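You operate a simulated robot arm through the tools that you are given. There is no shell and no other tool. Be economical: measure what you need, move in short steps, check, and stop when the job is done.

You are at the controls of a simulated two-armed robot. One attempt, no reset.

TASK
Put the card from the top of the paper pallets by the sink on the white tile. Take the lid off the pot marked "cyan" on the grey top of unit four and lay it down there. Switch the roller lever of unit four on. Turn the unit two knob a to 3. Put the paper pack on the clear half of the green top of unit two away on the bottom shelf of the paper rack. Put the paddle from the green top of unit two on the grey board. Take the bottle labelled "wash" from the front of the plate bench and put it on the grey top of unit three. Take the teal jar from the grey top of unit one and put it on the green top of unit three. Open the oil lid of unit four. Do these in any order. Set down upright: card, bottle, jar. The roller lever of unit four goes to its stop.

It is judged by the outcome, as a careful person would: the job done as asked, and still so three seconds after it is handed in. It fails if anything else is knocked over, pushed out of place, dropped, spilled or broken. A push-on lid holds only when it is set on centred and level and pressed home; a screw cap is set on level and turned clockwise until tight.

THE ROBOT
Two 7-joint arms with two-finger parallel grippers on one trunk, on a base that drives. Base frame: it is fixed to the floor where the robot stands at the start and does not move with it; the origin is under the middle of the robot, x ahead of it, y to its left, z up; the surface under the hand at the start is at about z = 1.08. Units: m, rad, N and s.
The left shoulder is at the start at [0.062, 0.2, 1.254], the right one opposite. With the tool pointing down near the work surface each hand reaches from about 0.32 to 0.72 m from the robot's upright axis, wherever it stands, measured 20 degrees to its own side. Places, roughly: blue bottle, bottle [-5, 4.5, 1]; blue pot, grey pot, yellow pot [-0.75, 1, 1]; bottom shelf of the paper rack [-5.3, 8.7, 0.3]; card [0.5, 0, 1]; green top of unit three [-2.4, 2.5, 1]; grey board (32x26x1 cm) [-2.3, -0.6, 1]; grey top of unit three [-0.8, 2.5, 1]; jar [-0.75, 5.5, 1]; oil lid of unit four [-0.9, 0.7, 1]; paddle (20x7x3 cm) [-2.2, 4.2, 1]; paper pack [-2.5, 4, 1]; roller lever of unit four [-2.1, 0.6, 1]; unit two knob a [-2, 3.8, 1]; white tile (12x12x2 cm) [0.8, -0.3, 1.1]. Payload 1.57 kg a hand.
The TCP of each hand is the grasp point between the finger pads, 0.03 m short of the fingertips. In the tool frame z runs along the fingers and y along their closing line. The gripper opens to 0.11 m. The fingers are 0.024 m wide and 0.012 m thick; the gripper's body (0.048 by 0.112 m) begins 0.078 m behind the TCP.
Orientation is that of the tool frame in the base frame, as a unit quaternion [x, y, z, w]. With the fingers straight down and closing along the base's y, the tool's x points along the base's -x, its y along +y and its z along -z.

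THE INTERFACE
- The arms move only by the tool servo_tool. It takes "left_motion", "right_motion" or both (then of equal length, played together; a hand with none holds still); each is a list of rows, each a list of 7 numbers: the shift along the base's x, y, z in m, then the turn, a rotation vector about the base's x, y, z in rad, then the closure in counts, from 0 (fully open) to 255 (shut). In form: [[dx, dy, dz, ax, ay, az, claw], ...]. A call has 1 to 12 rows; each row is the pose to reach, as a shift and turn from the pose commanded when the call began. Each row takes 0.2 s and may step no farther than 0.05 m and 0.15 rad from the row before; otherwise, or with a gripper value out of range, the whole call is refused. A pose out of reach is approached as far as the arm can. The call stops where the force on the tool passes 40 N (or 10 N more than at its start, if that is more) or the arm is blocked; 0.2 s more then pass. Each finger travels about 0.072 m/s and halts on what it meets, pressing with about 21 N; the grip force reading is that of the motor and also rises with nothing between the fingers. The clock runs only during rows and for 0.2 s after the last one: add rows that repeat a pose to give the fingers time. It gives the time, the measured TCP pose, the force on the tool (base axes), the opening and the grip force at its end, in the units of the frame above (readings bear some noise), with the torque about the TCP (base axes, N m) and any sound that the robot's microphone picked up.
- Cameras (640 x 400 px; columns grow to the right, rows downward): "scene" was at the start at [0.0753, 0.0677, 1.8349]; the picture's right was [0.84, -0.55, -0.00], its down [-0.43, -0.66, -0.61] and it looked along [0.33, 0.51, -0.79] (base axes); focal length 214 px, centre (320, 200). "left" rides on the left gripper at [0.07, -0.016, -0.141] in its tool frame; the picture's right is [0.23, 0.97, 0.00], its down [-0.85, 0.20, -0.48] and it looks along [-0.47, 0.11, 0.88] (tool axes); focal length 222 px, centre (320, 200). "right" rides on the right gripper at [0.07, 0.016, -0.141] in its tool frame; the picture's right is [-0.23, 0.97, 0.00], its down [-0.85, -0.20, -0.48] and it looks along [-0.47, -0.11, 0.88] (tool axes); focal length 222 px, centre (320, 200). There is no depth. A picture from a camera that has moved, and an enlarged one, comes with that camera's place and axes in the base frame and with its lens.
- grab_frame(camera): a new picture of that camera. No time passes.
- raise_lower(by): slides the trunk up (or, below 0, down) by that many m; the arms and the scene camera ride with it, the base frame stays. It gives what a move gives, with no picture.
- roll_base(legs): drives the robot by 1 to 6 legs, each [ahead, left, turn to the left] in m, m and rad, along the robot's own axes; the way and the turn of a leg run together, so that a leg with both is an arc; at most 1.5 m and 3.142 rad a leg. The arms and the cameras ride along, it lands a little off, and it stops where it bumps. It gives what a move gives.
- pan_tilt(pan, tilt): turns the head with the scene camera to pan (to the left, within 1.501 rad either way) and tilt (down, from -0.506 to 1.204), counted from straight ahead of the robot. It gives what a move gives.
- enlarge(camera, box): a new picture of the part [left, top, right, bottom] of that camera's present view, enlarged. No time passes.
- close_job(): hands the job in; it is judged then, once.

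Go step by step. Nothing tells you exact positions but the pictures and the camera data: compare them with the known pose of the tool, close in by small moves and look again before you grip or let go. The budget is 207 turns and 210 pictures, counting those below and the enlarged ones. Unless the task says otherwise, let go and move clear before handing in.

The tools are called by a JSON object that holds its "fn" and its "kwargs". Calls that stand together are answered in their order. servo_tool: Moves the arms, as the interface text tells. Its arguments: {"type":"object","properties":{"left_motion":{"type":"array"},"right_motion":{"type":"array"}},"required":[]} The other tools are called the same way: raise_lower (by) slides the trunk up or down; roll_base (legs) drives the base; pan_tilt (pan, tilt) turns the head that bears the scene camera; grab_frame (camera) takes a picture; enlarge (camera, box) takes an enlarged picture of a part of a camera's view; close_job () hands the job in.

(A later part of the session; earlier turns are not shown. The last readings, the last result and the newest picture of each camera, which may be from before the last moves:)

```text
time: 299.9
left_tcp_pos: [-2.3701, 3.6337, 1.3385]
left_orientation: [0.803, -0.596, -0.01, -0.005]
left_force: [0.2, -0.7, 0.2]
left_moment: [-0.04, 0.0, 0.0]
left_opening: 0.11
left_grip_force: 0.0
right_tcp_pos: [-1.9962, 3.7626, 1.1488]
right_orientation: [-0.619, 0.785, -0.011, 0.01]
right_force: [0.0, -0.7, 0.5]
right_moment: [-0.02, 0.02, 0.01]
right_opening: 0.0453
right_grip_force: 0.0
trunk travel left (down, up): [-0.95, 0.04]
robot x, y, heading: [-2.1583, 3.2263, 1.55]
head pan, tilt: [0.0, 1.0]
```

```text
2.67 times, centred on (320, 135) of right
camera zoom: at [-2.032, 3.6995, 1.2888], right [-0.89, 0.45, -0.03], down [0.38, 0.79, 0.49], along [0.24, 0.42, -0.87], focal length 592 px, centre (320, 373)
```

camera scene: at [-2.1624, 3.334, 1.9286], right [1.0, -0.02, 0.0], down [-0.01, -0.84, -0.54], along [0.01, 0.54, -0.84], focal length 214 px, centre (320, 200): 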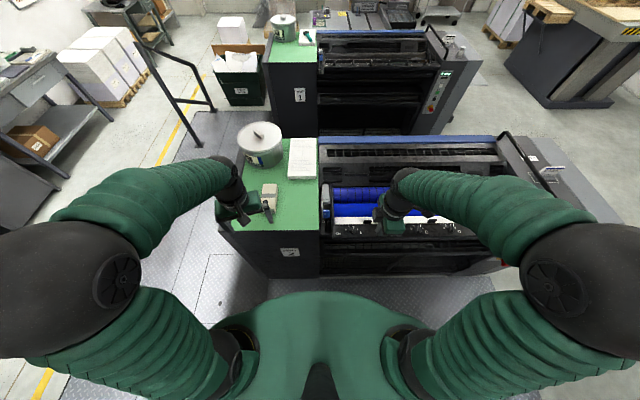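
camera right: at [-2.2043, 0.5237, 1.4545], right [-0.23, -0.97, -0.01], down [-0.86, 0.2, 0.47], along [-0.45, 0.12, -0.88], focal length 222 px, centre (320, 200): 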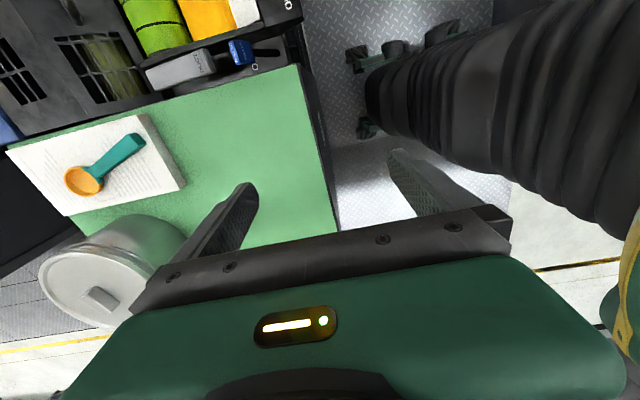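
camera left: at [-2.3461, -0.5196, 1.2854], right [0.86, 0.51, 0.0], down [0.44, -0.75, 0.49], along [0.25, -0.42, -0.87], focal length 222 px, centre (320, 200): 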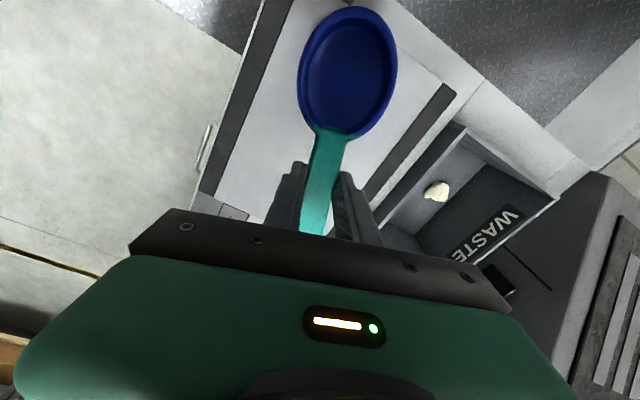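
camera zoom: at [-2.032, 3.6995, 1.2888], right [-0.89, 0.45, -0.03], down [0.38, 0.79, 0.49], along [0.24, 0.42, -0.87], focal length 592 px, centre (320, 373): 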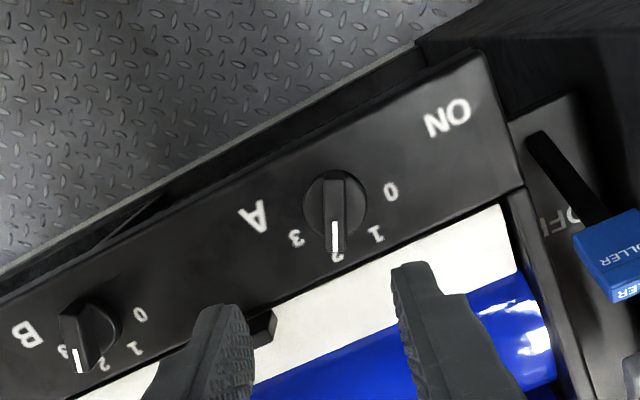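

{"fn": "servo_tool", "kwargs": {"right_motion": [[-0.002, 0.002, -0.04, 0, 0, -0.11, 150], [-0.002, 0.003, -0.08, 0, 0, -0.21, 150], [-0.002, 0.003, -0.11, 0, 0, -0.21, 150], [-0.002, 0.003, -0.128, 0, 0, -0.21, 150]]}}

{"fn": "enlarge", "kwargs": {"camera": "right", "box": [220, 60, 420, 210]}}

```text
time: 300.9
left_tcp_pos: [-2.3711, 3.6312, 1.3379]
left_orientation: [0.803, -0.596, -0.01, -0.007]
left_force: [-0.2, -0.4, 0.0]
left_moment: [-0.01, -0.01, -0.04]
left_opening: 0.1102
left_grip_force: 0.0
right_tcp_pos: [-1.9973, 3.7635, 1.0212]
right_orientation: [-0.533, 0.846, -0.012, 0.008]
right_force: [-0.2, 0.9, 0.6]
right_moment: [0.03, -0.05, -0.02]
right_opening: 0.0453
right_grip_force: 0.0
trunk travel left (down, up): [-0.95, 0.04]
robot x, y, heading: [-2.1611, 3.231, 1.553]
head pan, tilt: [0.0, 1.0]
```

```text
2.67 times, centred on (320, 135) of right
camera zoom: at [-2.0459, 3.7101, 1.1616], right [-0.78, 0.62, -0.03], down [0.54, 0.69, 0.49], along [0.32, 0.36, -0.87], focal length 592 px, centre (320, 373)
```

zoom: 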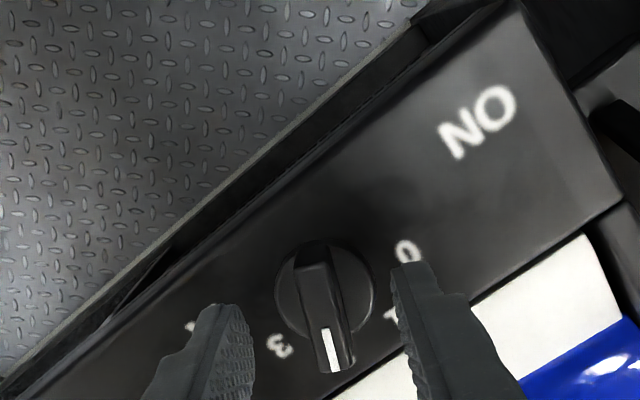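

{"fn": "servo_tool", "kwargs": {"right_motion": [[0, 0.001, -0.01, 0, 0, 0, 150], [0, 0.001, -0.018, 0, 0, 0, 150], [0, 0.001, -0.024, 0, 0, 0, 150], [0, 0.001, -0.024, 0, 0, 0, 150]]}}

{"fn": "enlarge", "kwargs": {"camera": "right", "box": [220, 60, 420, 210]}}

```text
time: 301.9
left_tcp_pos: [-2.3708, 3.6292, 1.3401]
left_orientation: [0.802, -0.597, -0.01, -0.007]
left_force: [0.4, 1.4, -0.7]
left_moment: [-0.03, 0.0, 0.0]
left_opening: 0.1101
left_grip_force: 0.0
right_tcp_pos: [-1.9984, 3.7666, 0.9997]
right_orientation: [-0.533, 0.846, -0.009, 0.01]
right_force: [1.9, -0.3, 34.6]
right_moment: [0.21, 0.99, -0.15]
right_opening: 0.0436
right_grip_force: 0.1
trunk travel left (down, up): [-0.95, 0.04]
robot x, y, heading: [-2.1616, 3.2307, 1.557]
head pan, tilt: [0.0, 1.0]
```

```text
2.67 times, centred on (320, 135) of right
camera zoom: at [-2.0469, 3.7107, 1.1408], right [-0.78, 0.62, -0.02], down [0.53, 0.69, 0.49], along [0.32, 0.37, -0.87], focal length 592 px, centre (320, 373)
```

zoom: 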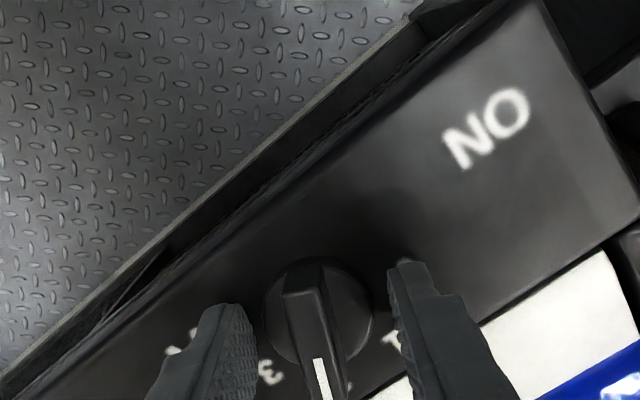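

{"fn": "servo_tool", "kwargs": {"right_motion": [[0, 0, 0.005, 0, 0, 0, 150], [0, 0, 0.006, 0, 0, 0, 200], [0, 0, 0.006, 0, 0, 0, 240], [0, 0, 0.006, 0, 0, 0, 255], [0, 0, 0.006, 0, 0, 0, 255]]}}

{"fn": "enlarge", "kwargs": {"camera": "right", "box": [220, 60, 420, 210]}}

```text
time: 303.1
left_tcp_pos: [-2.3711, 3.6325, 1.3371]
left_orientation: [0.803, -0.596, -0.011, -0.005]
left_force: [-0.3, 0.4, 1.4]
left_moment: [0.03, -0.03, 0.04]
left_opening: 0.1102
left_grip_force: 0.0
right_tcp_pos: [-1.9996, 3.7641, 1.0009]
right_orientation: [-0.534, 0.845, -0.015, 0.007]
right_force: [-4.1, -1.1, -13.0]
right_moment: [0.45, 0.57, 0.02]
right_opening: 0.0337
right_grip_force: 41.5
trunk travel left (down, up): [-0.95, 0.04]
robot x, y, heading: [-2.1616, 3.2284, 1.55]
head pan, tilt: [0.0, 1.0]
```

```text
2.67 times, centred on (320, 135) of right
camera zoom: at [-2.0471, 3.7115, 1.1418], right [-0.78, 0.62, -0.03], down [0.53, 0.69, 0.48], along [0.32, 0.36, -0.88], focal length 592 px, centre (320, 373)
```

zoom: 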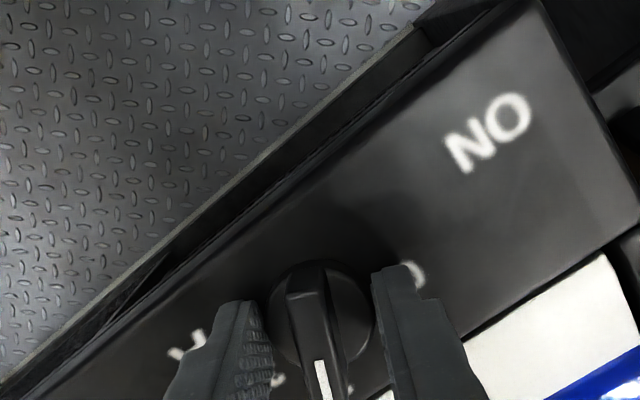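

{"fn": "servo_tool", "kwargs": {"right_motion": [[0, 0, 0, 0, 0, 0, 160], [0, 0, 0.004, 0, 0, 0, 150], [0, 0, 0.009, 0, 0, 0, 150], [0, 0, 0.009, 0, 0, 0, 200], [0, 0, 0.009, 0, 0, 0, 255], [0, 0, 0.009, 0, 0, 0, 255], [0, 0, 0.009, 0, 0, 0, 255]]}}

```text
time: 304.7
left_tcp_pos: [-2.3707, 3.6304, 1.3395]
left_orientation: [0.803, -0.596, -0.011, -0.007]
left_force: [0.6, -0.1, 0.5]
left_moment: [-0.03, 0.01, 0.0]
left_opening: 0.1102
left_grip_force: 0.0
right_tcp_pos: [-1.9984, 3.7657, 1.0116]
right_orientation: [-0.533, 0.846, -0.012, 0.008]
right_force: [-1.0, -1.0, -0.1]
right_moment: [0.33, 0.45, -0.05]
right_opening: 0.0114
right_grip_force: 28.5
trunk travel left (down, up): [-0.95, 0.04]
robot x, y, heading: [-2.1617, 3.2292, 1.557]
head pan, tilt: [0.0, 1.0]
```

{"fn": "servo_tool", "kwargs": {"right_motion": [[0, 0, 0, 0, 0, -0.13, 255], [0, 0, 0, 0, 0, -0.26, 255], [0, 0, 0, 0, 0, -0.39, 255], [0, 0, 0, 0, 0, -0.52, 255], [0, 0, 0, 0, 0, -0.65, 255], [0, 0, 0, 0, 0, -0.78, 255], [0, 0, 0, 0, 0, -0.9, 255], [0, 0, 0, 0, 0, -0.93, 255]]}}

{"fn": "enlarge", "kwargs": {"camera": "right", "box": [220, 60, 420, 210]}}

```text
time: 306.5
left_tcp_pos: [-2.3703, 3.6304, 1.3397]
left_orientation: [0.803, -0.596, -0.011, -0.006]
left_force: [0.9, 0.2, -0.9]
left_moment: [-0.02, 0.0, -0.02]
left_opening: 0.11
left_grip_force: 0.1
right_tcp_pos: [-1.9966, 3.765, 1.0119]
right_orientation: [-0.097, 0.995, -0.014, 0.002]
right_force: [1.6, -1.1, 1.8]
right_moment: [0.52, -0.14, 0.84]
right_opening: 0.0126
right_grip_force: 29.6
trunk travel left (down, up): [-0.95, 0.04]
robot x, y, heading: [-2.1613, 3.2263, 1.554]
head pan, tilt: [0.0, 1.0]
```

```text
2.67 times, centred on (320, 135) of right
camera zoom: at [-2.0701, 3.7718, 1.1523], right [0.03, 1.0, -0.03], down [0.87, -0.01, 0.49], along [0.49, -0.04, -0.87], focal length 592 px, centre (320, 373)
```

zoom: 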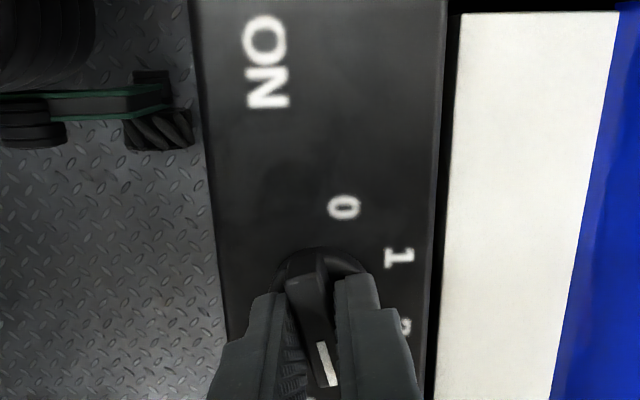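

{"fn": "servo_tool", "kwargs": {"right_motion": [[0, 0, 0, 0, 0, 0, 200], [0, 0, 0, 0, 0, 0, 150], [0, 0, 0.03, 0, 0, 0, 150], [0, 0, 0.08, 0, 0, 0, 150], [0, 0, 0.13, 0, 0, 0, 150]]}}

{"fn": "enlarge", "kwargs": {"camera": "right", "box": [260, 80, 400, 190]}}

```text
time: 307.7
left_tcp_pos: [-2.371, 3.6296, 1.3387]
left_orientation: [0.803, -0.596, -0.011, -0.006]
left_force: [-0.1, 0.6, -0.5]
left_moment: [-0.01, -0.02, 0.03]
left_opening: 0.1101
left_grip_force: 0.1
right_tcp_pos: [-1.9974, 3.7638, 1.1438]
right_orientation: [-0.098, 0.995, -0.015, 0.003]
right_force: [0.0, -0.1, 0.4]
right_moment: [0.03, -0.04, -0.01]
right_opening: 0.0452
right_grip_force: 0.2
trunk travel left (down, up): [-0.95, 0.04]
robot x, y, heading: [-2.1621, 3.2299, 1.552]
head pan, tilt: [0.0, 1.0]
```

```text
3.64 times, centred on (330, 135) of right
camera zoom: at [-2.0703, 3.771, 1.2838], right [0.03, 1.0, -0.03], down [0.87, -0.01, 0.49], along [0.49, -0.04, -0.87], focal length 808 px, centre (284, 436)
```

zoom: 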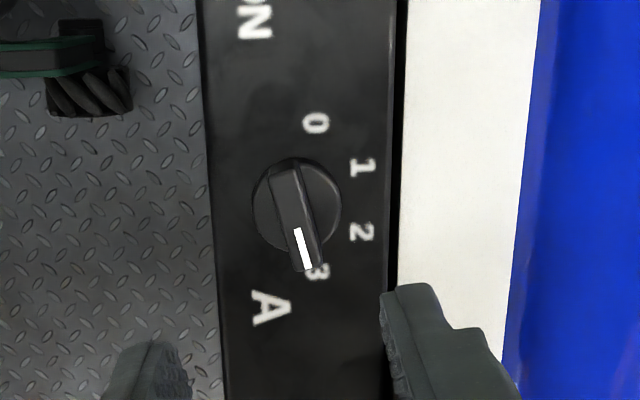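

{"fn": "servo_tool", "kwargs": {"right_motion": [[0, -0.03, 0.03, 0, 0, 0, 150], [0, -0.07, 0.06, 0, 0, 0, 150], [0, -0.11, 0.09, 0, 0, 0, 150], [0, -0.15, 0.12, 0, 0, 0, 150], [0, -0.17, 0.16, 0, 0, 0, 150]], "left_motion": [[-0.01, 0, 0.0, 0, 0, -0.06, 0], [-0.02, 0.0, 0, 0, 0, -0.12, 0], [-0.03, 0, 0, 0, 0, -0.18, 0], [-0.035, 0, 0, 0, 0, -0.24, 0], [-0.04, 0, 0, 0, 0, -0.29, 0]]}}

{"fn": "enlarge", "kwargs": {"camera": "scene", "box": [220, 120, 330, 240]}}

{"fn": "grab_frame", "kwargs": {"camera": "left"}}

```text
time: 308.9
left_tcp_pos: [-2.4098, 3.6285, 1.3387]
left_orientation: [0.708, -0.706, -0.011, -0.008]
left_force: [0.0, 0.0, 0.1]
left_moment: [-0.02, -0.01, 0.03]
left_opening: 0.1098
left_grip_force: 0.0
right_tcp_pos: [-1.9966, 3.5916, 1.3032]
right_orientation: [-0.099, 0.995, -0.014, 0.002]
right_force: [0.0, -0.2, -0.2]
right_moment: [0.04, 0.0, 0.01]
right_opening: 0.0454
right_grip_force: 0.1
trunk travel left (down, up): [-0.95, 0.04]
robot x, y, heading: [-2.1634, 3.2318, 1.556]
head pan, tilt: [0.0, 1.0]
```

```text
3.33 times, centred on (275, 180) of scene
camera zoom: at [-2.1585, 3.3301, 1.9288], right [1.0, -0.02, 0.0], down [-0.01, -0.84, -0.54], along [0.01, 0.54, -0.84], focal length 715 px, centre (470, 267)
```

zoom: 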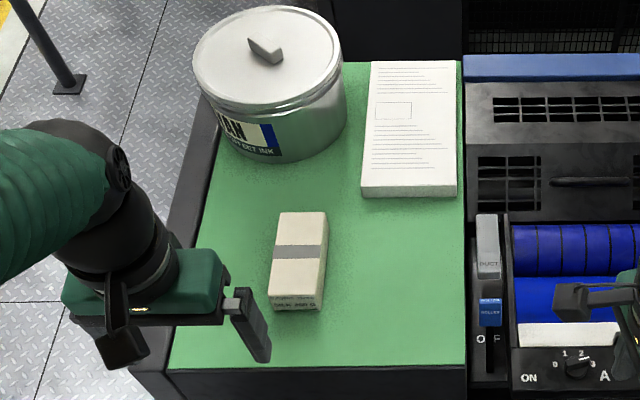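

```text
50 pictures are left
camera left: at [-2.3938, 3.5556, 1.4791], right [-0.97, -0.23, 0.0], down [-0.2, 0.84, 0.5], along [-0.11, 0.49, -0.87], focal length 222 px, centre (320, 200)
```

left: 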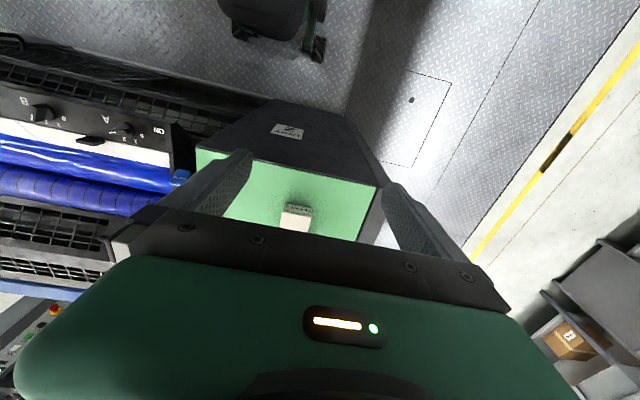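

{"fn": "roll_base", "kwargs": {"legs": [[0.08, 0, 0]]}}

{"fn": "servo_tool", "kwargs": {"left_motion": [[0, 0.01, -0.02, 0.13, 0.003, 0.008, 0], [0, 0.03, -0.05, 0.26, 0.006, 0.016, 0], [0, 0.05, -0.08, 0.39, 0.01, 0.024, 0], [0, 0.06, -0.11, 0.52, 0.013, 0.032, 0], [0, 0.07, -0.13, 0.65, 0.016, 0.04, 0], [0.003, 0.08, -0.15, 0.785, 0.02, 0.046, 0], [0.003, 0.09, -0.17, 0.785, 0.02, 0.046, 0]]}}

{"fn": "grab_frame", "kwargs": {"camera": "left"}}

{"fn": "enlarge", "kwargs": {"camera": "scene", "box": [220, 140, 330, 240]}}

```text
time: 309.9
left_tcp_pos: [-2.4077, 3.6954, 1.3441]
left_orientation: [0.709, -0.705, -0.014, -0.012]
left_force: [-0.7, -0.7, 0.2]
left_moment: [0.04, -0.02, -0.01]
left_opening: 0.1102
left_grip_force: 0.0
right_tcp_pos: [-1.9967, 3.6582, 1.3073]
right_orientation: [-0.097, 0.995, -0.008, 0.003]
right_force: [-0.2, 0.1, 0.9]
right_moment: [0.05, -0.02, 0.0]
right_opening: 0.0454
right_grip_force: 0.1
trunk travel left (down, up): [-0.95, 0.04]
robot x, y, heading: [-2.1604, 3.3106, 1.552]
head pan, tilt: [0.0, 1.0]
```

```text
time: 311.5
left_tcp_pos: [-2.4046, 3.7991, 1.1687]
left_orientation: [0.667, -0.633, -0.285, -0.271]
left_force: [-1.0, 0.5, 1.0]
left_moment: [0.01, 0.03, -0.01]
left_opening: 0.11
left_grip_force: 0.0
right_tcp_pos: [-1.9958, 3.6736, 1.3038]
right_orientation: [-0.098, 0.995, -0.014, 0.002]
right_force: [0.1, 0.8, -0.7]
right_moment: [0.01, 0.0, -0.02]
right_opening: 0.0453
right_grip_force: 0.1
trunk travel left (down, up): [-0.95, 0.04]
robot x, y, heading: [-2.161, 3.3117, 1.556]
head pan, tilt: [0.0, 1.0]
```

```text
49 pictures are left
camera left: at [-2.3814, 3.6498, 1.2159], right [-0.96, -0.21, -0.16], down [-0.21, 0.23, 0.95], along [-0.16, 0.95, -0.27], focal length 222 px, centre (320, 200)
```

left: 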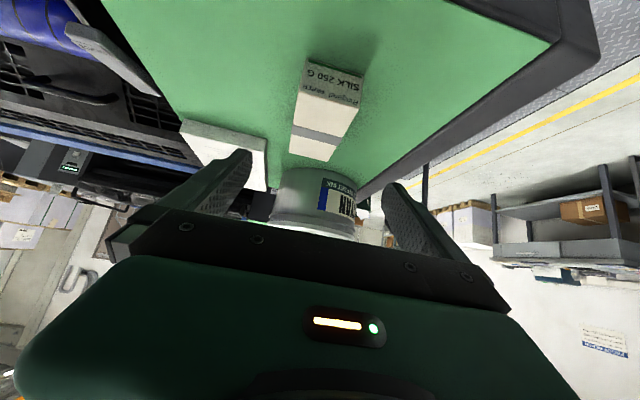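

```text
4.00 times, centred on (275, 190) of scene
camera zoom: at [-2.1578, 3.4141, 1.9287], right [1.0, -0.02, 0.0], down [-0.01, -0.84, -0.54], along [0.01, 0.54, -0.84], focal length 858 px, centre (500, 240)
```

zoom: 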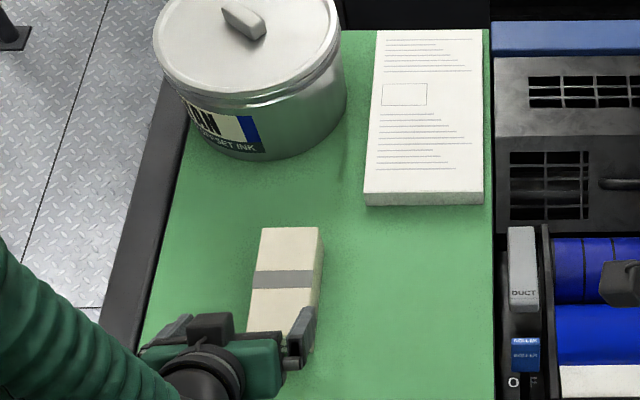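

{"fn": "servo_tool", "kwargs": {"left_motion": [[-0.001, 0.03, -0.03, 0, 0, 0, 0], [-0.002, 0.06, -0.06, 0, 0, 0, 0], [-0.002, 0.09, -0.09, 0, 0, 0, 0], [-0.002, 0.115, -0.115, 0, 0, 0, 0], [-0.002, 0.125, -0.125, 0, 0, 0, 0], [-0.002, 0.131, -0.131, 0, 0, 0, 0]]}}

{"fn": "enlarge", "kwargs": {"camera": "left", "box": [160, 40, 480, 260]}}

{"fn": "enlarge", "kwargs": {"camera": "scene", "box": [230, 160, 320, 230]}}

```text
time: 312.9
left_tcp_pos: [-2.4078, 3.9316, 1.0377]
left_orientation: [0.668, -0.632, -0.287, -0.27]
left_force: [0.3, 0.9, -0.4]
left_moment: [0.0, 0.02, 0.0]
left_opening: 0.11
left_grip_force: 0.1
right_tcp_pos: [-1.9975, 3.6741, 1.3035]
right_orientation: [-0.099, 0.995, -0.015, 0.003]
right_force: [-0.3, 0.1, -0.3]
right_moment: [0.03, 0.02, 0.03]
right_opening: 0.0453
right_grip_force: 0.1
trunk travel left (down, up): [-0.95, 0.04]
robot x, y, heading: [-2.1592, 3.3094, 1.557]
head pan, tilt: [0.0, 1.0]
```

```text
1.82 times, centred on (320, 150) of left
camera zoom: at [-2.3844, 3.7823, 1.0849], right [-0.96, -0.21, -0.16], down [-0.21, 0.23, 0.95], along [-0.16, 0.95, -0.27], focal length 404 px, centre (320, 291)
```

zoom: 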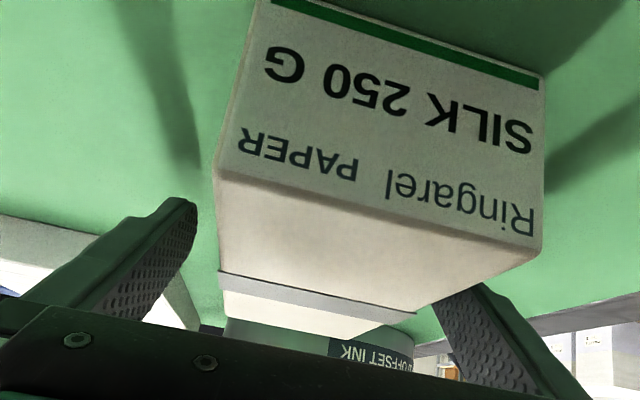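

```text
5.71 times, centred on (275, 195) of scene
camera zoom: at [-2.1582, 3.4158, 1.9286], right [1.0, -0.02, 0.0], down [-0.01, -0.84, -0.54], along [0.01, 0.54, -0.84], focal length 1226 px, centre (577, 229)
```

zoom: 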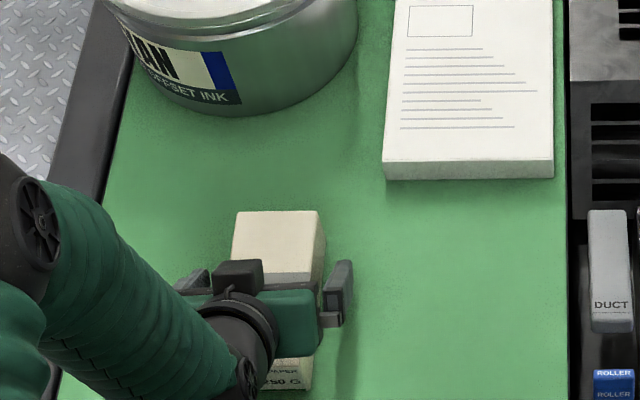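

{"fn": "servo_tool", "kwargs": {"left_motion": [[0, 0, 0, 0, 0, 0, 60], [0, 0, 0, 0, 0, 0, 130], [0, 0, 0, 0, 0, 0, 255], [0, 0, 0, 0, 0, 0, 255], [0, 0, 0, 0, 0, 0, 255]]}}

{"fn": "servo_tool", "kwargs": {"left_motion": [[0, 0, 0.015, 0, 0, 0, 255], [0, -0.01, 0.05, 0, 0, 0, 255], [0, -0.03, 0.09, 0, 0, 0, 255], [0, -0.06, 0.13, 0, 0, 0, 255], [0, -0.09, 0.165, 0, 0, 0, 255], [0, -0.12, 0.2, 0, 0, 0, 255], [0, -0.15, 0.23, 0, 0, 0, 255], [0, -0.18, 0.26, 0, 0, 0, 255]]}}

{"fn": "grab_frame", "kwargs": {"camera": "scene"}}

```text
time: 314.1
left_tcp_pos: [-2.4083, 3.932, 1.0381]
left_orientation: [0.666, -0.633, -0.286, -0.271]
left_force: [1.3, -0.5, 0.4]
left_moment: [0.17, -0.2, 0.03]
left_opening: 0.0699
left_grip_force: 20.9
right_tcp_pos: [-1.9968, 3.674, 1.3034]
right_orientation: [-0.099, 0.995, -0.014, 0.003]
right_force: [-0.4, -0.9, 0.0]
right_moment: [0.04, 0.01, -0.02]
right_opening: 0.0451
right_grip_force: 0.0
trunk travel left (down, up): [-0.95, 0.04]
robot x, y, heading: [-2.1596, 3.3123, 1.551]
head pan, tilt: [0.0, 1.0]
```

```text
time: 315.9
left_tcp_pos: [-2.4158, 3.7899, 1.3004]
left_orientation: [0.667, -0.633, -0.286, -0.27]
left_force: [-0.3, -1.0, -4.1]
left_moment: [0.05, 0.02, 0.02]
left_opening: 0.0698
left_grip_force: 21.4
left hand out of reach, approached as far as the arm can: row 7, 8
right_tcp_pos: [-1.9961, 3.673, 1.3031]
right_orientation: [-0.098, 0.995, -0.014, 0.003]
right_force: [0.4, 0.1, -0.2]
right_moment: [0.02, -0.03, 0.02]
right_opening: 0.0453
right_grip_force: 0.2
trunk travel left (down, up): [-0.95, 0.04]
robot x, y, heading: [-2.1577, 3.3082, 1.551]
head pan, tilt: [0.0, 1.0]
```

```text
45 pictures are left
camera scene: at [-2.1579, 3.4132, 1.9286], right [1.0, -0.02, 0.0], down [-0.01, -0.84, -0.54], along [0.01, 0.54, -0.84], focal length 214 px, centre (320, 200)
```

scene: 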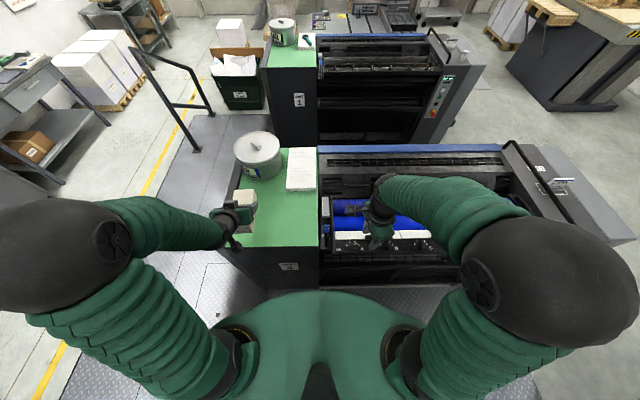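

{"fn": "roll_base", "kwargs": {"legs": [[-0.08, 0, 0], [0, 1.25, 0], [0, 0, 1.585], [0.5, 0, 0], [0, -1.1, 0]]}}

{"fn": "pan_tilt", "kwargs": {"pan": 0, "tilt": 0.7}}

{"fn": "grab_frame", "kwargs": {"camera": "scene"}}

```text
time: 334.6
left_tcp_pos: [-4.385, 4.0972, 1.3001]
left_orientation: [0.919, 0.031, -0.392, 0.013]
left_force: [0.4, -0.6, -3.9]
left_moment: [0.03, 0.05, -0.07]
left_opening: 0.0697
left_grip_force: 20.7
right_tcp_pos: [-4.2739, 4.516, 1.304]
right_orientation: [0.777, -0.629, 0.008, -0.013]
right_force: [0.2, -0.2, -1.2]
right_moment: [0.01, 0.02, -0.01]
right_opening: 0.0451
right_grip_force: 0.0
trunk travel left (down, up): [-0.95, 0.04]
robot x, y, heading: [-3.9039, 4.3602, 3.137]
head pan, tilt: [0.0, 1.0]
```

```text
time: 335.4
left_tcp_pos: [-4.3831, 4.0983, 1.3005]
left_orientation: [0.919, 0.031, -0.393, 0.013]
left_force: [-0.2, 0.5, -4.3]
left_moment: [0.01, 0.01, 0.03]
left_opening: 0.07
left_grip_force: 21.3
right_tcp_pos: [-4.2726, 4.5192, 1.3025]
right_orientation: [0.777, -0.629, 0.008, -0.011]
right_force: [-0.9, -0.2, -0.6]
right_moment: [-0.02, 0.0, -0.01]
right_opening: 0.0455
right_grip_force: 0.1
trunk travel left (down, up): [-0.95, 0.04]
robot x, y, heading: [-3.9088, 4.359, 3.14]
head pan, tilt: [0.0, 0.7]
```

```text
44 pictures are left
camera scene: at [-4.0255, 4.3617, 1.9518], right [0.0, 1.0, 0.0], down [0.65, 0.0, -0.76], along [-0.76, 0.0, -0.65], focal length 214 px, centre (320, 200)
```

scene: 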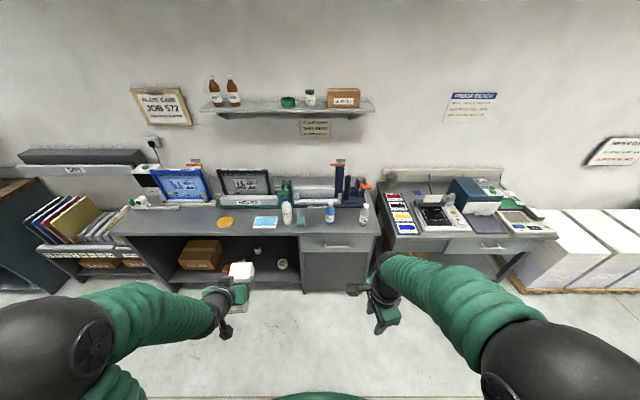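

{"fn": "enlarge", "kwargs": {"camera": "scene", "box": [240, 170, 400, 260]}}

```text
4.00 times, centred on (320, 215) of scene
camera zoom: at [-4.0255, 4.3617, 1.9518], right [0.0, 1.0, 0.0], down [0.65, 0.0, -0.76], along [-0.76, 0.0, -0.65], focal length 858 px, centre (320, 140)
```

zoom: 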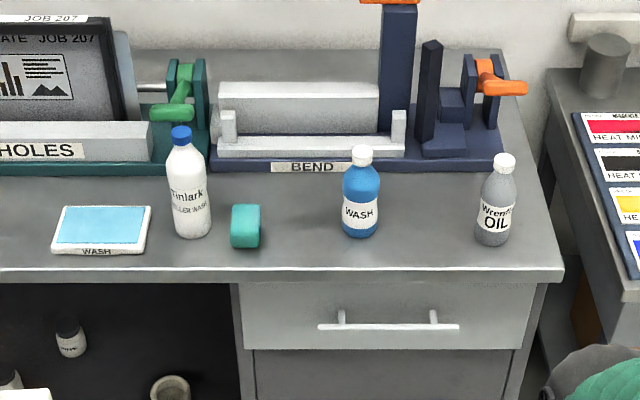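

{"fn": "roll_base", "kwargs": {"legs": [[0.46, 0.1, 0]]}}

{"fn": "pan_tilt", "kwargs": {"pan": 0, "tilt": 1.0}}

{"fn": "grab_frame", "kwargs": {"camera": "scene"}}

{"fn": "grab_frame", "kwargs": {"camera": "right"}}

```text
time: 338.2
left_tcp_pos: [-4.8439, 4.0026, 1.3024]
left_orientation: [0.918, 0.028, -0.395, 0.012]
left_force: [-0.3, 0.4, -3.7]
left_moment: [-0.01, 0.04, 0.02]
left_opening: 0.07
left_grip_force: 21.2
right_tcp_pos: [-4.7318, 4.4226, 1.3052]
right_orientation: [0.777, -0.63, 0.007, -0.011]
right_force: [-0.1, -0.4, -0.6]
right_moment: [-0.04, -0.01, 0.0]
right_opening: 0.0451
right_grip_force: 0.1
trunk travel left (down, up): [-0.95, 0.04]
robot x, y, heading: [-4.3682, 4.2704, 3.138]
head pan, tilt: [0.0, 0.7]
```

```text
time: 339.0
left_tcp_pos: [-4.8467, 4.0015, 1.3011]
left_orientation: [0.919, 0.029, -0.393, 0.012]
left_force: [-0.4, -0.1, -4.3]
left_moment: [0.02, 0.03, -0.02]
left_opening: 0.07
left_grip_force: 20.6
right_tcp_pos: [-4.7343, 4.4221, 1.3039]
right_orientation: [0.776, -0.63, 0.007, -0.011]
right_force: [1.3, 0.2, -0.1]
right_moment: [0.01, -0.01, 0.0]
right_opening: 0.0454
right_grip_force: 0.0
trunk travel left (down, up): [-0.95, 0.04]
robot x, y, heading: [-4.3689, 4.2642, 3.136]
head pan, tilt: [0.0, 1.0]
```

```text
42 pictures are left
camera scene: at [-4.4711, 4.2647, 1.9287], right [0.01, 1.0, 0.0], down [0.84, -0.01, -0.54], along [-0.54, 0.0, -0.84], focal length 214 px, centre (320, 200)
```

scene: 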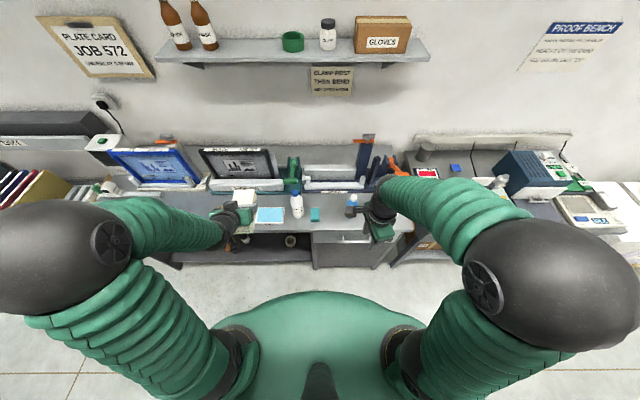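

```text
41 pictures are left
camera right: at [-4.7387, 4.3502, 1.4444], right [-1.0, 0.02, -0.03], down [0.01, 0.87, 0.49], along [0.03, 0.48, -0.87], focal length 222 px, centre (320, 200)
```

right: 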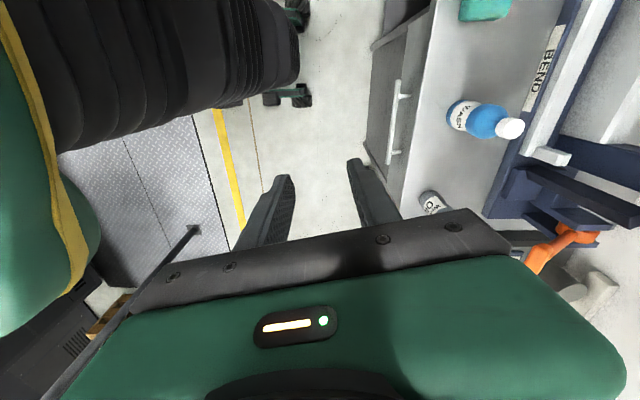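

{"fn": "roll_base", "kwargs": {"legs": [[0.1, 0, 0]]}}

{"fn": "servo_tool", "kwargs": {"right_motion": [[-0.04, 0, 0, 0, 0, 0, 0], [-0.08, 0, 0, 0, 0, 0, 0], [-0.12, 0.002, 0, 0, 0, 0, 0], [-0.16, 0.004, -0.01, 0, 0, 0, 0], [-0.19, 0.006, -0.04, 0, 0, 0, 0], [-0.2, 0.006, -0.085, 0, 0, 0, 0], [-0.2, 0.006, -0.13, 0, 0, 0, 0], [-0.2, 0.006, -0.16, 0, 0, 0, 0]]}}

{"fn": "grab_frame", "kwargs": {"camera": "right"}}

{"fn": "enlarge", "kwargs": {"camera": "scene", "box": [280, 150, 420, 250]}}

```text
time: 340.1
left_tcp_pos: [-4.9303, 4.0038, 1.307]
left_orientation: [0.916, 0.03, -0.399, 0.013]
left_force: [1.4, 0.1, -4.2]
left_moment: [0.02, 0.05, 0.02]
left_opening: 0.07
left_grip_force: 20.7
right_tcp_pos: [-4.8202, 4.4235, 1.3084]
right_orientation: [0.776, -0.63, 0.004, -0.008]
right_force: [0.0, -1.4, 0.6]
right_moment: [-0.03, 0.03, -0.04]
right_opening: 0.0453
right_grip_force: 0.1
trunk travel left (down, up): [-0.95, 0.04]
robot x, y, heading: [-4.4721, 4.2649, 3.136]
head pan, tilt: [0.0, 1.0]
```

```text
time: 341.9
left_tcp_pos: [-4.9478, 4.0034, 1.3003]
left_orientation: [0.92, 0.029, -0.392, 0.013]
left_force: [-0.1, 0.0, -4.5]
left_moment: [0.02, 0.04, 0.04]
left_opening: 0.0701
left_grip_force: 21.1
right_tcp_pos: [-5.0365, 4.4296, 1.1412]
right_orientation: [0.777, -0.63, 0.009, -0.012]
right_force: [0.1, 0.2, 1.5]
right_moment: [0.02, -0.01, 0.02]
right_opening: 0.11
right_grip_force: 0.1
trunk travel left (down, up): [-0.95, 0.04]
robot x, y, heading: [-4.4697, 4.2648, 3.133]
head pan, tilt: [0.0, 1.0]
```

```text
40 pictures are left
camera right: at [-5.0418, 4.3579, 1.2816], right [-1.0, 0.02, -0.03], down [0.01, 0.87, 0.49], along [0.03, 0.48, -0.87], focal length 222 px, centre (320, 200)
```

right: 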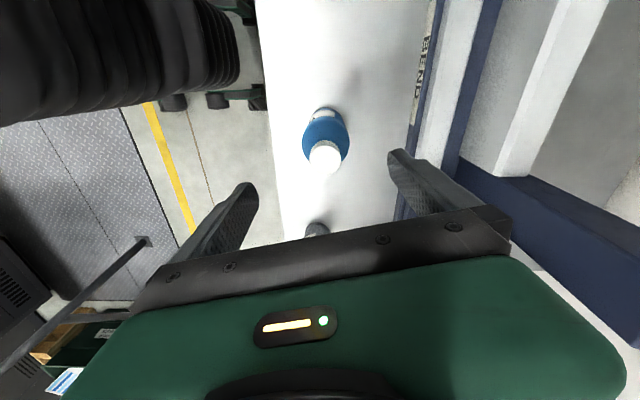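

```text
4.00 times, centred on (350, 200) of scene
camera zoom: at [-4.5773, 4.2654, 1.9283], right [0.01, 1.0, 0.0], down [0.84, -0.01, -0.54], along [-0.54, 0.0, -0.84], focal length 858 px, centre (200, 200)
```

zoom: 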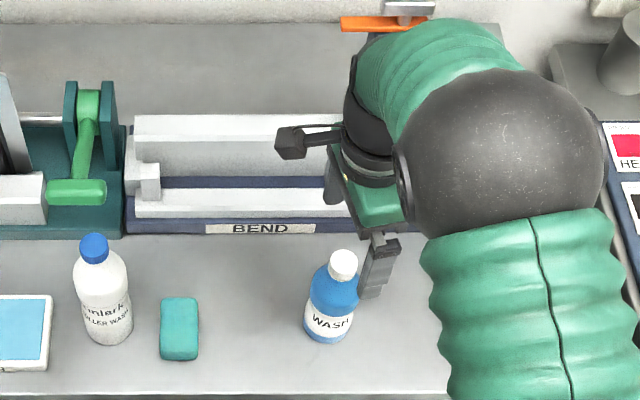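

{"fn": "servo_tool", "kwargs": {"right_motion": [[-0.006, 0, -0.04, 0, 0, 0, 0], [-0.006, 0, -0.08, 0, 0, 0, 0], [-0.006, 0, -0.115, 0, 0, 0, 0], [-0.006, 0, -0.143, 0, 0, 0, 0], [-0.006, 0, -0.143, 0, 0, 0, 60], [-0.006, 0, -0.143, 0, 0, 0, 130], [-0.006, 0, -0.143, 0, 0, 0, 255], [-0.006, 0, -0.143, 0, 0, 0, 255], [-0.006, 0, -0.143, 0, 0, 0, 255]]}}

{"fn": "enlarge", "kwargs": {"camera": "scene", "box": [300, 170, 400, 250]}}

```text
time: 343.9
left_tcp_pos: [-4.9463, 4.0024, 1.3006]
left_orientation: [0.919, 0.03, -0.393, 0.013]
left_force: [-0.5, -0.7, -4.2]
left_moment: [0.01, 0.02, 0.05]
left_opening: 0.0699
left_grip_force: 20.8
right_tcp_pos: [-5.0413, 4.4276, 0.9996]
right_orientation: [0.776, -0.63, 0.007, -0.011]
right_force: [1.3, 1.3, 0.9]
right_moment: [-0.01, -0.05, 0.02]
right_opening: 0.0582
right_grip_force: 21.1
trunk travel left (down, up): [-0.95, 0.04]
robot x, y, heading: [-4.47, 4.262, 3.134]
head pan, tilt: [0.0, 1.0]
```

```text
5.00 times, centred on (350, 210) of scene
camera zoom: at [-4.574, 4.265, 1.9285], right [0.01, 1.0, 0.0], down [0.84, -0.01, -0.54], along [-0.54, 0.0, -0.84], focal length 1072 px, centre (170, 150)
```

zoom: 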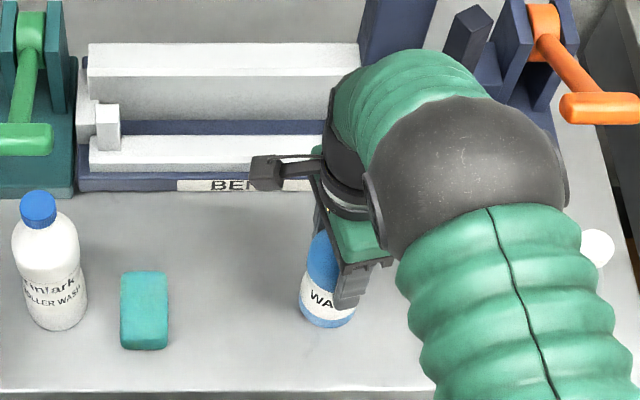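

{"fn": "servo_tool", "kwargs": {"right_motion": [[0, 0, 0.03, 0, 0, 0, 255], [0, 0, 0.07, 0, 0, 0, 255], [0, 0, 0.115, 0, 0, 0, 255], [0.01, 0, 0.16, 0, 0, 0, 255], [0.03, 0, 0.2, 0, 0, 0, 255], [0.06, 0, 0.24, 0, 0, 0, 255], [0.09, 0, 0.275, 0, 0, 0, 255], [0.12, 0, 0.31, 0, 0, 0, 255], [0.15, 0, 0.34, 0, 0, 0, 255], [0.19, 0, 0.36, 0, 0, 0, 255]]}}

{"fn": "roll_base", "kwargs": {"legs": [[-0.65, 0, 0], [0, 0, -1.57], [1.4, 0, 0]]}}

{"fn": "pan_tilt", "kwargs": {"pan": 0.4, "tilt": 0.45}}

{"fn": "grab_frame", "kwargs": {"camera": "scene"}}

```text
time: 346.1
left_tcp_pos: [-4.9428, 4.0033, 1.3024]
left_orientation: [0.919, 0.028, -0.394, 0.012]
left_force: [0.3, -0.4, -3.9]
left_moment: [-0.03, 0.02, -0.02]
left_opening: 0.0699
left_grip_force: 21.0
right_tcp_pos: [-4.8473, 4.4286, 1.362]
right_orientation: [0.777, -0.629, 0.007, -0.01]
right_force: [0.9, -0.2, -3.8]
right_moment: [-0.03, 0.04, 0.02]
right_opening: 0.0583
right_grip_force: 21.0
trunk travel left (down, up): [-0.95, 0.04]
robot x, y, heading: [-4.4703, 4.2657, 3.136]
head pan, tilt: [0.0, 1.0]
```

```text
time: 358.1
left_tcp_pos: [-4.0185, 5.6782, 1.3107]
left_orientation: [-0.645, 0.649, 0.281, 0.29]
left_force: [1.1, -3.0, -5.1]
left_moment: [0.19, 0.01, 0.02]
left_opening: 0.0697
left_grip_force: 20.9
right_tcp_pos: [-3.6042, 5.5515, 1.3723]
right_orientation: [-0.067, 0.998, 0.002, 0.007]
right_force: [-1.0, -2.2, -3.2]
right_moment: [0.18, 0.02, 0.02]
right_opening: 0.0581
right_grip_force: 20.6
trunk travel left (down, up): [-0.95, 0.04]
robot x, y, heading: [-3.7846, 5.2275, 1.484]
head pan, tilt: [0.0, 1.0]
stopped in leg 3: the robot was blocked; the commanded pose is now the measured one
```

```text
time: 359.0
left_tcp_pos: [-4.0133, 5.7173, 1.2974]
left_orientation: [-0.648, 0.653, 0.274, 0.281]
left_force: [0.4, 1.0, -3.8]
left_moment: [-0.02, 0.03, 0.02]
left_opening: 0.0702
left_grip_force: 21.1
right_tcp_pos: [-3.5986, 5.5929, 1.361]
right_orientation: [-0.067, 0.998, -0.013, 0.005]
right_force: [0.5, -0.1, -4.3]
right_moment: [-0.05, 0.0, 0.01]
right_opening: 0.0582
right_grip_force: 21.0
trunk travel left (down, up): [-0.95, 0.04]
robot x, y, heading: [-3.7838, 5.2261, 1.487]
head pan, tilt: [0.4, 0.45]
```

```text
37 pictures are left
camera scene: at [-3.8096, 5.3572, 1.9734], right [0.95, 0.31, 0.0], down [0.14, -0.42, -0.9], along [-0.28, 0.85, -0.44], focal length 214 px, centre (320, 200)
```

scene: 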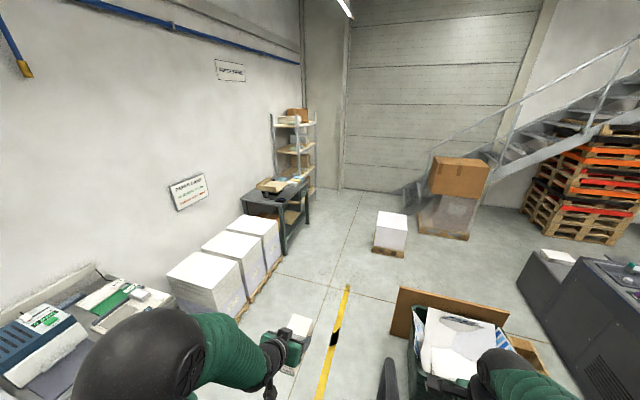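

{"fn": "roll_base", "kwargs": {"legs": [[-0.15, 0, 0.084], [0, 0.45, 0], [1.4, 0, 0], [1.3, 0, 0]]}}

{"fn": "pan_tilt", "kwargs": {"pan": 0.8, "tilt": 0.6}}

{"fn": "grab_frame", "kwargs": {"camera": "scene"}}

```text
time: 375.5
left_tcp_pos: [-4.5244, 8.2432, 1.3006]
left_orientation: [0.674, -0.624, -0.287, -0.271]
left_force: [0.9, -0.5, -4.4]
left_moment: [0.04, -0.01, 0.0]
left_opening: 0.0697
left_grip_force: 20.9
right_tcp_pos: [-4.1016, 8.1543, 1.3632]
right_orientation: [-0.11, 0.994, -0.01, 0.005]
right_force: [0.1, -0.3, -2.8]
right_moment: [-0.02, 0.0, 0.01]
right_opening: 0.0581
right_grip_force: 21.7
trunk travel left (down, up): [-0.95, 0.04]
robot x, y, heading: [-4.2506, 7.7805, 1.576]
head pan, tilt: [0.4, 0.45]
```

```text
time: 376.4
left_tcp_pos: [-4.526, 8.2466, 1.3014]
left_orientation: [0.674, -0.624, -0.287, -0.271]
left_force: [-1.1, -0.3, -4.3]
left_moment: [-0.01, -0.01, 0.01]
left_opening: 0.0698
left_grip_force: 20.8
right_tcp_pos: [-4.1012, 8.1537, 1.3638]
right_orientation: [-0.11, 0.994, -0.01, 0.006]
right_force: [0.0, 0.1, -3.0]
right_moment: [-0.01, 0.01, 0.0]
right_opening: 0.0582
right_grip_force: 20.5
trunk travel left (down, up): [-0.95, 0.04]
robot x, y, heading: [-4.2533, 7.7824, 1.576]
head pan, tilt: [0.799, 0.6]
```

```text
36 pictures are left
camera scene: at [-4.3182, 7.8783, 1.9605], right [0.7, 0.72, 0.0], down [0.41, -0.39, -0.82], along [-0.59, 0.57, -0.57], focal length 214 px, centre (320, 200)
```

scene: 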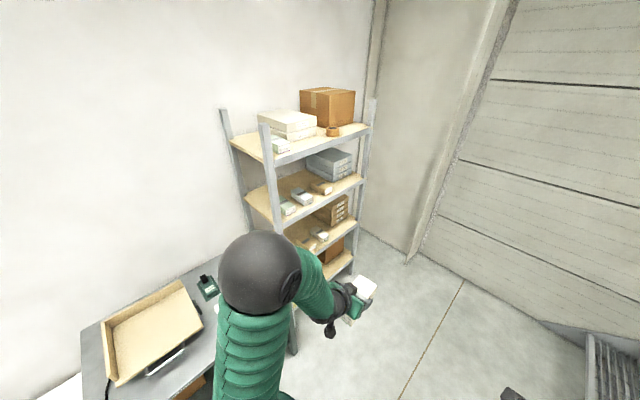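

{"fn": "roll_base", "kwargs": {"legs": [[0.93, 0, 0], [0, 0, 1.565]]}}

{"fn": "raise_lower", "kwargs": {"by": -0.75}}

{"fn": "pan_tilt", "kwargs": {"pan": 0.1, "tilt": 0.7}}

{"fn": "grab_frame", "kwargs": {"camera": "scene"}}

```text
time: 385.0
left_tcp_pos: [-4.7276, 8.4394, 1.3008]
left_orientation: [0.918, 0.035, -0.395, 0.012]
left_force: [-0.2, 0.3, -3.8]
left_moment: [-0.02, 0.02, 0.01]
left_opening: 0.0701
left_grip_force: 21.8
right_tcp_pos: [-4.6349, 8.8633, 1.3622]
right_orientation: [0.78, -0.626, 0.003, -0.011]
right_force: [0.4, -0.6, -3.4]
right_moment: [-0.02, -0.02, 0.01]
right_opening: 0.0586
right_grip_force: 21.3
trunk travel left (down, up): [-0.95, 0.04]
robot x, y, heading: [-4.2628, 8.7103, -3.139]
head pan, tilt: [0.799, 0.6]
```

```text
refused: -0.75 is not a number from -0.4 to 0.4
```

```text
time: 386.1
left_tcp_pos: [-4.7272, 8.4382, 1.3019]
left_orientation: [0.917, 0.035, -0.398, 0.013]
left_force: [0.3, -0.2, -4.2]
left_moment: [0.02, 0.07, -0.05]
left_opening: 0.0698
left_grip_force: 20.7
right_tcp_pos: [-4.6331, 8.8622, 1.3627]
right_orientation: [0.781, -0.625, 0.003, -0.01]
right_force: [-0.3, -0.4, -2.9]
right_moment: [-0.01, 0.01, 0.0]
right_opening: 0.0583
right_grip_force: 21.4
trunk travel left (down, up): [-0.95, 0.04]
robot x, y, heading: [-4.2577, 8.7085, -3.139]
head pan, tilt: [0.099, 0.7]
```

```text
35 pictures are left
camera scene: at [-4.3802, 8.7008, 1.9519], right [-0.1, 0.99, 0.0], down [0.64, 0.07, -0.76], along [-0.76, -0.08, -0.65], focal length 214 px, centre (320, 200)
```

scene: 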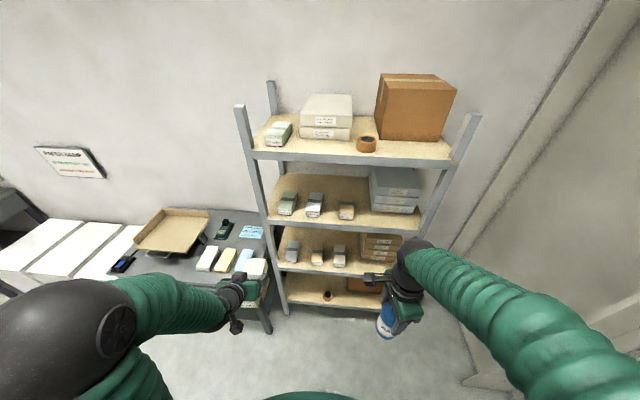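

{"fn": "raise_lower", "kwargs": {"by": -0.4}}

{"fn": "raise_lower", "kwargs": {"by": -0.4}}

{"fn": "roll_base", "kwargs": {"legs": [[0.2, -0.08, 0]]}}

{"fn": "pan_tilt", "kwargs": {"pan": 0.15, "tilt": 0.8}}

{"fn": "grab_frame", "kwargs": {"camera": "scene"}}

```text
time: 389.9
left_tcp_pos: [-4.7262, 8.4384, 0.9031]
left_orientation: [0.917, 0.034, -0.397, 0.011]
left_force: [-0.1, 0.2, -3.3]
left_moment: [0.03, 0.01, 0.0]
left_opening: 0.0699
left_grip_force: 21.1
right_tcp_pos: [-4.6335, 8.8629, 0.963]
right_orientation: [0.78, -0.626, 0.002, -0.01]
right_force: [-0.1, 0.8, -4.0]
right_moment: [0.01, 0.02, 0.0]
right_opening: 0.0585
right_grip_force: 20.9
trunk travel left (down, up): [-0.55, 0.44]
robot x, y, heading: [-4.2605, 8.709, -3.145]
head pan, tilt: [0.099, 0.7]
```

```text
time: 393.7
left_tcp_pos: [-4.7254, 8.4383, 0.502]
left_orientation: [0.917, 0.035, -0.397, 0.012]
left_force: [-0.2, 0.9, -4.5]
left_moment: [-0.01, 0.05, 0.04]
left_opening: 0.0698
left_grip_force: 21.0
right_tcp_pos: [-4.6317, 8.8629, 0.5625]
right_orientation: [0.779, -0.627, 0.002, -0.01]
right_force: [0.0, 0.6, -3.5]
right_moment: [-0.02, -0.05, 0.0]
right_opening: 0.0579
right_grip_force: 21.0
trunk travel left (down, up): [-0.15, 0.84]
robot x, y, heading: [-4.2604, 8.7074, -3.137]
head pan, tilt: [0.099, 0.7]
```

```text
time: 395.4
left_tcp_pos: [-4.9246, 8.5166, 0.5018]
left_orientation: [0.917, 0.036, -0.397, 0.013]
left_force: [-0.1, -0.3, -3.6]
left_moment: [-0.01, 0.06, 0.01]
left_opening: 0.0698
left_grip_force: 20.7
right_tcp_pos: [-4.833, 8.9413, 0.5635]
right_orientation: [0.78, -0.626, 0.003, -0.011]
right_force: [-0.3, 0.4, -3.3]
right_moment: [0.04, 0.0, -0.05]
right_opening: 0.0583
right_grip_force: 20.9
trunk travel left (down, up): [-0.15, 0.84]
robot x, y, heading: [-4.458, 8.7873, -3.141]
head pan, tilt: [0.099, 0.7]
```

```text
time: 396.1
left_tcp_pos: [-4.9252, 8.5175, 0.5033]
left_orientation: [0.917, 0.034, -0.398, 0.011]
left_force: [-0.5, -1.0, -3.6]
left_moment: [0.0, 0.01, 0.06]
left_opening: 0.0698
left_grip_force: 20.6
right_tcp_pos: [-4.8332, 8.9414, 0.5632]
right_orientation: [0.78, -0.626, 0.003, -0.01]
right_force: [0.5, -0.2, -3.3]
right_moment: [-0.02, -0.01, 0.0]
right_opening: 0.0582
right_grip_force: 21.3
trunk travel left (down, up): [-0.15, 0.84]
robot x, y, heading: [-4.4625, 8.7871, -3.138]
head pan, tilt: [0.15, 0.799]
```

```text
34 pictures are left
camera scene: at [-4.5736, 8.7766, 1.1437], right [-0.15, 0.99, 0.0], down [0.71, 0.11, -0.7], along [-0.69, -0.11, -0.72], focal length 214 px, centre (320, 200)
```

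scene: 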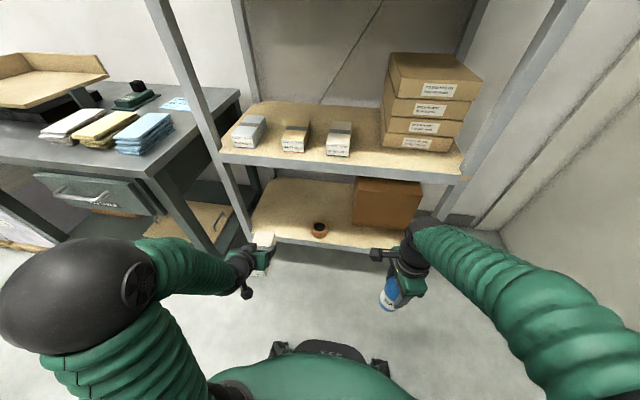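

{"fn": "roll_base", "kwargs": {"legs": [[0.14, 0, 0]]}}

{"fn": "servo_tool", "kwargs": {"left_motion": [[-0.04, 0, -0.01, 0, 0, 0, 255], [-0.08, 0, -0.03, 0, 0, 0, 255], [-0.12, 0, -0.05, 0, 0, 0, 255], [-0.15, 0, -0.07, 0, 0, 0, 255], [-0.165, 0, -0.09, 0, 0, 0, 255]]}}

{"fn": "grab_frame", "kwargs": {"camera": "scene"}}

```text
time: 397.4
left_tcp_pos: [-5.0635, 8.5166, 0.5026]
left_orientation: [0.917, 0.036, -0.397, 0.012]
left_force: [-1.1, -0.3, -3.9]
left_moment: [0.0, 0.01, -0.05]
left_opening: 0.0697
left_grip_force: 21.2
right_tcp_pos: [-4.9723, 8.9424, 0.564]
right_orientation: [0.78, -0.626, 0.003, -0.012]
right_force: [-0.1, 0.7, -3.0]
right_moment: [0.0, 0.01, -0.01]
right_opening: 0.0584
right_grip_force: 20.8
trunk travel left (down, up): [-0.15, 0.84]
robot x, y, heading: [-4.601, 8.7873, -3.139]
head pan, tilt: [0.15, 0.799]
```

```text
time: 398.6
left_tcp_pos: [-5.2296, 8.517, 0.4129]
left_orientation: [0.917, 0.035, -0.397, 0.012]
left_force: [0.1, -0.3, -3.5]
left_moment: [-0.03, 0.06, 0.0]
left_opening: 0.0697
left_grip_force: 20.8
right_tcp_pos: [-4.9703, 8.941, 0.5631]
right_orientation: [0.78, -0.625, 0.003, -0.01]
right_force: [0.6, -0.1, -3.2]
right_moment: [-0.04, 0.02, 0.02]
right_opening: 0.0582
right_grip_force: 20.6
trunk travel left (down, up): [-0.15, 0.84]
robot x, y, heading: [-4.5978, 8.7875, -3.137]
head pan, tilt: [0.15, 0.799]
```

```text
33 pictures are left
camera scene: at [-4.713, 8.7761, 1.1435], right [-0.15, 0.99, 0.0], down [0.71, 0.11, -0.69], along [-0.69, -0.11, -0.72], focal length 214 px, centre (320, 200)
```

scene: 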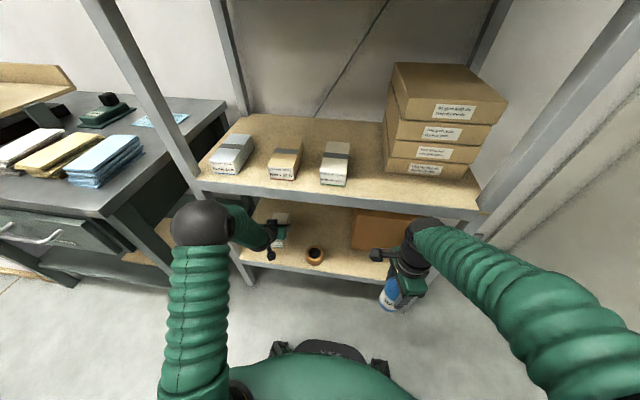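

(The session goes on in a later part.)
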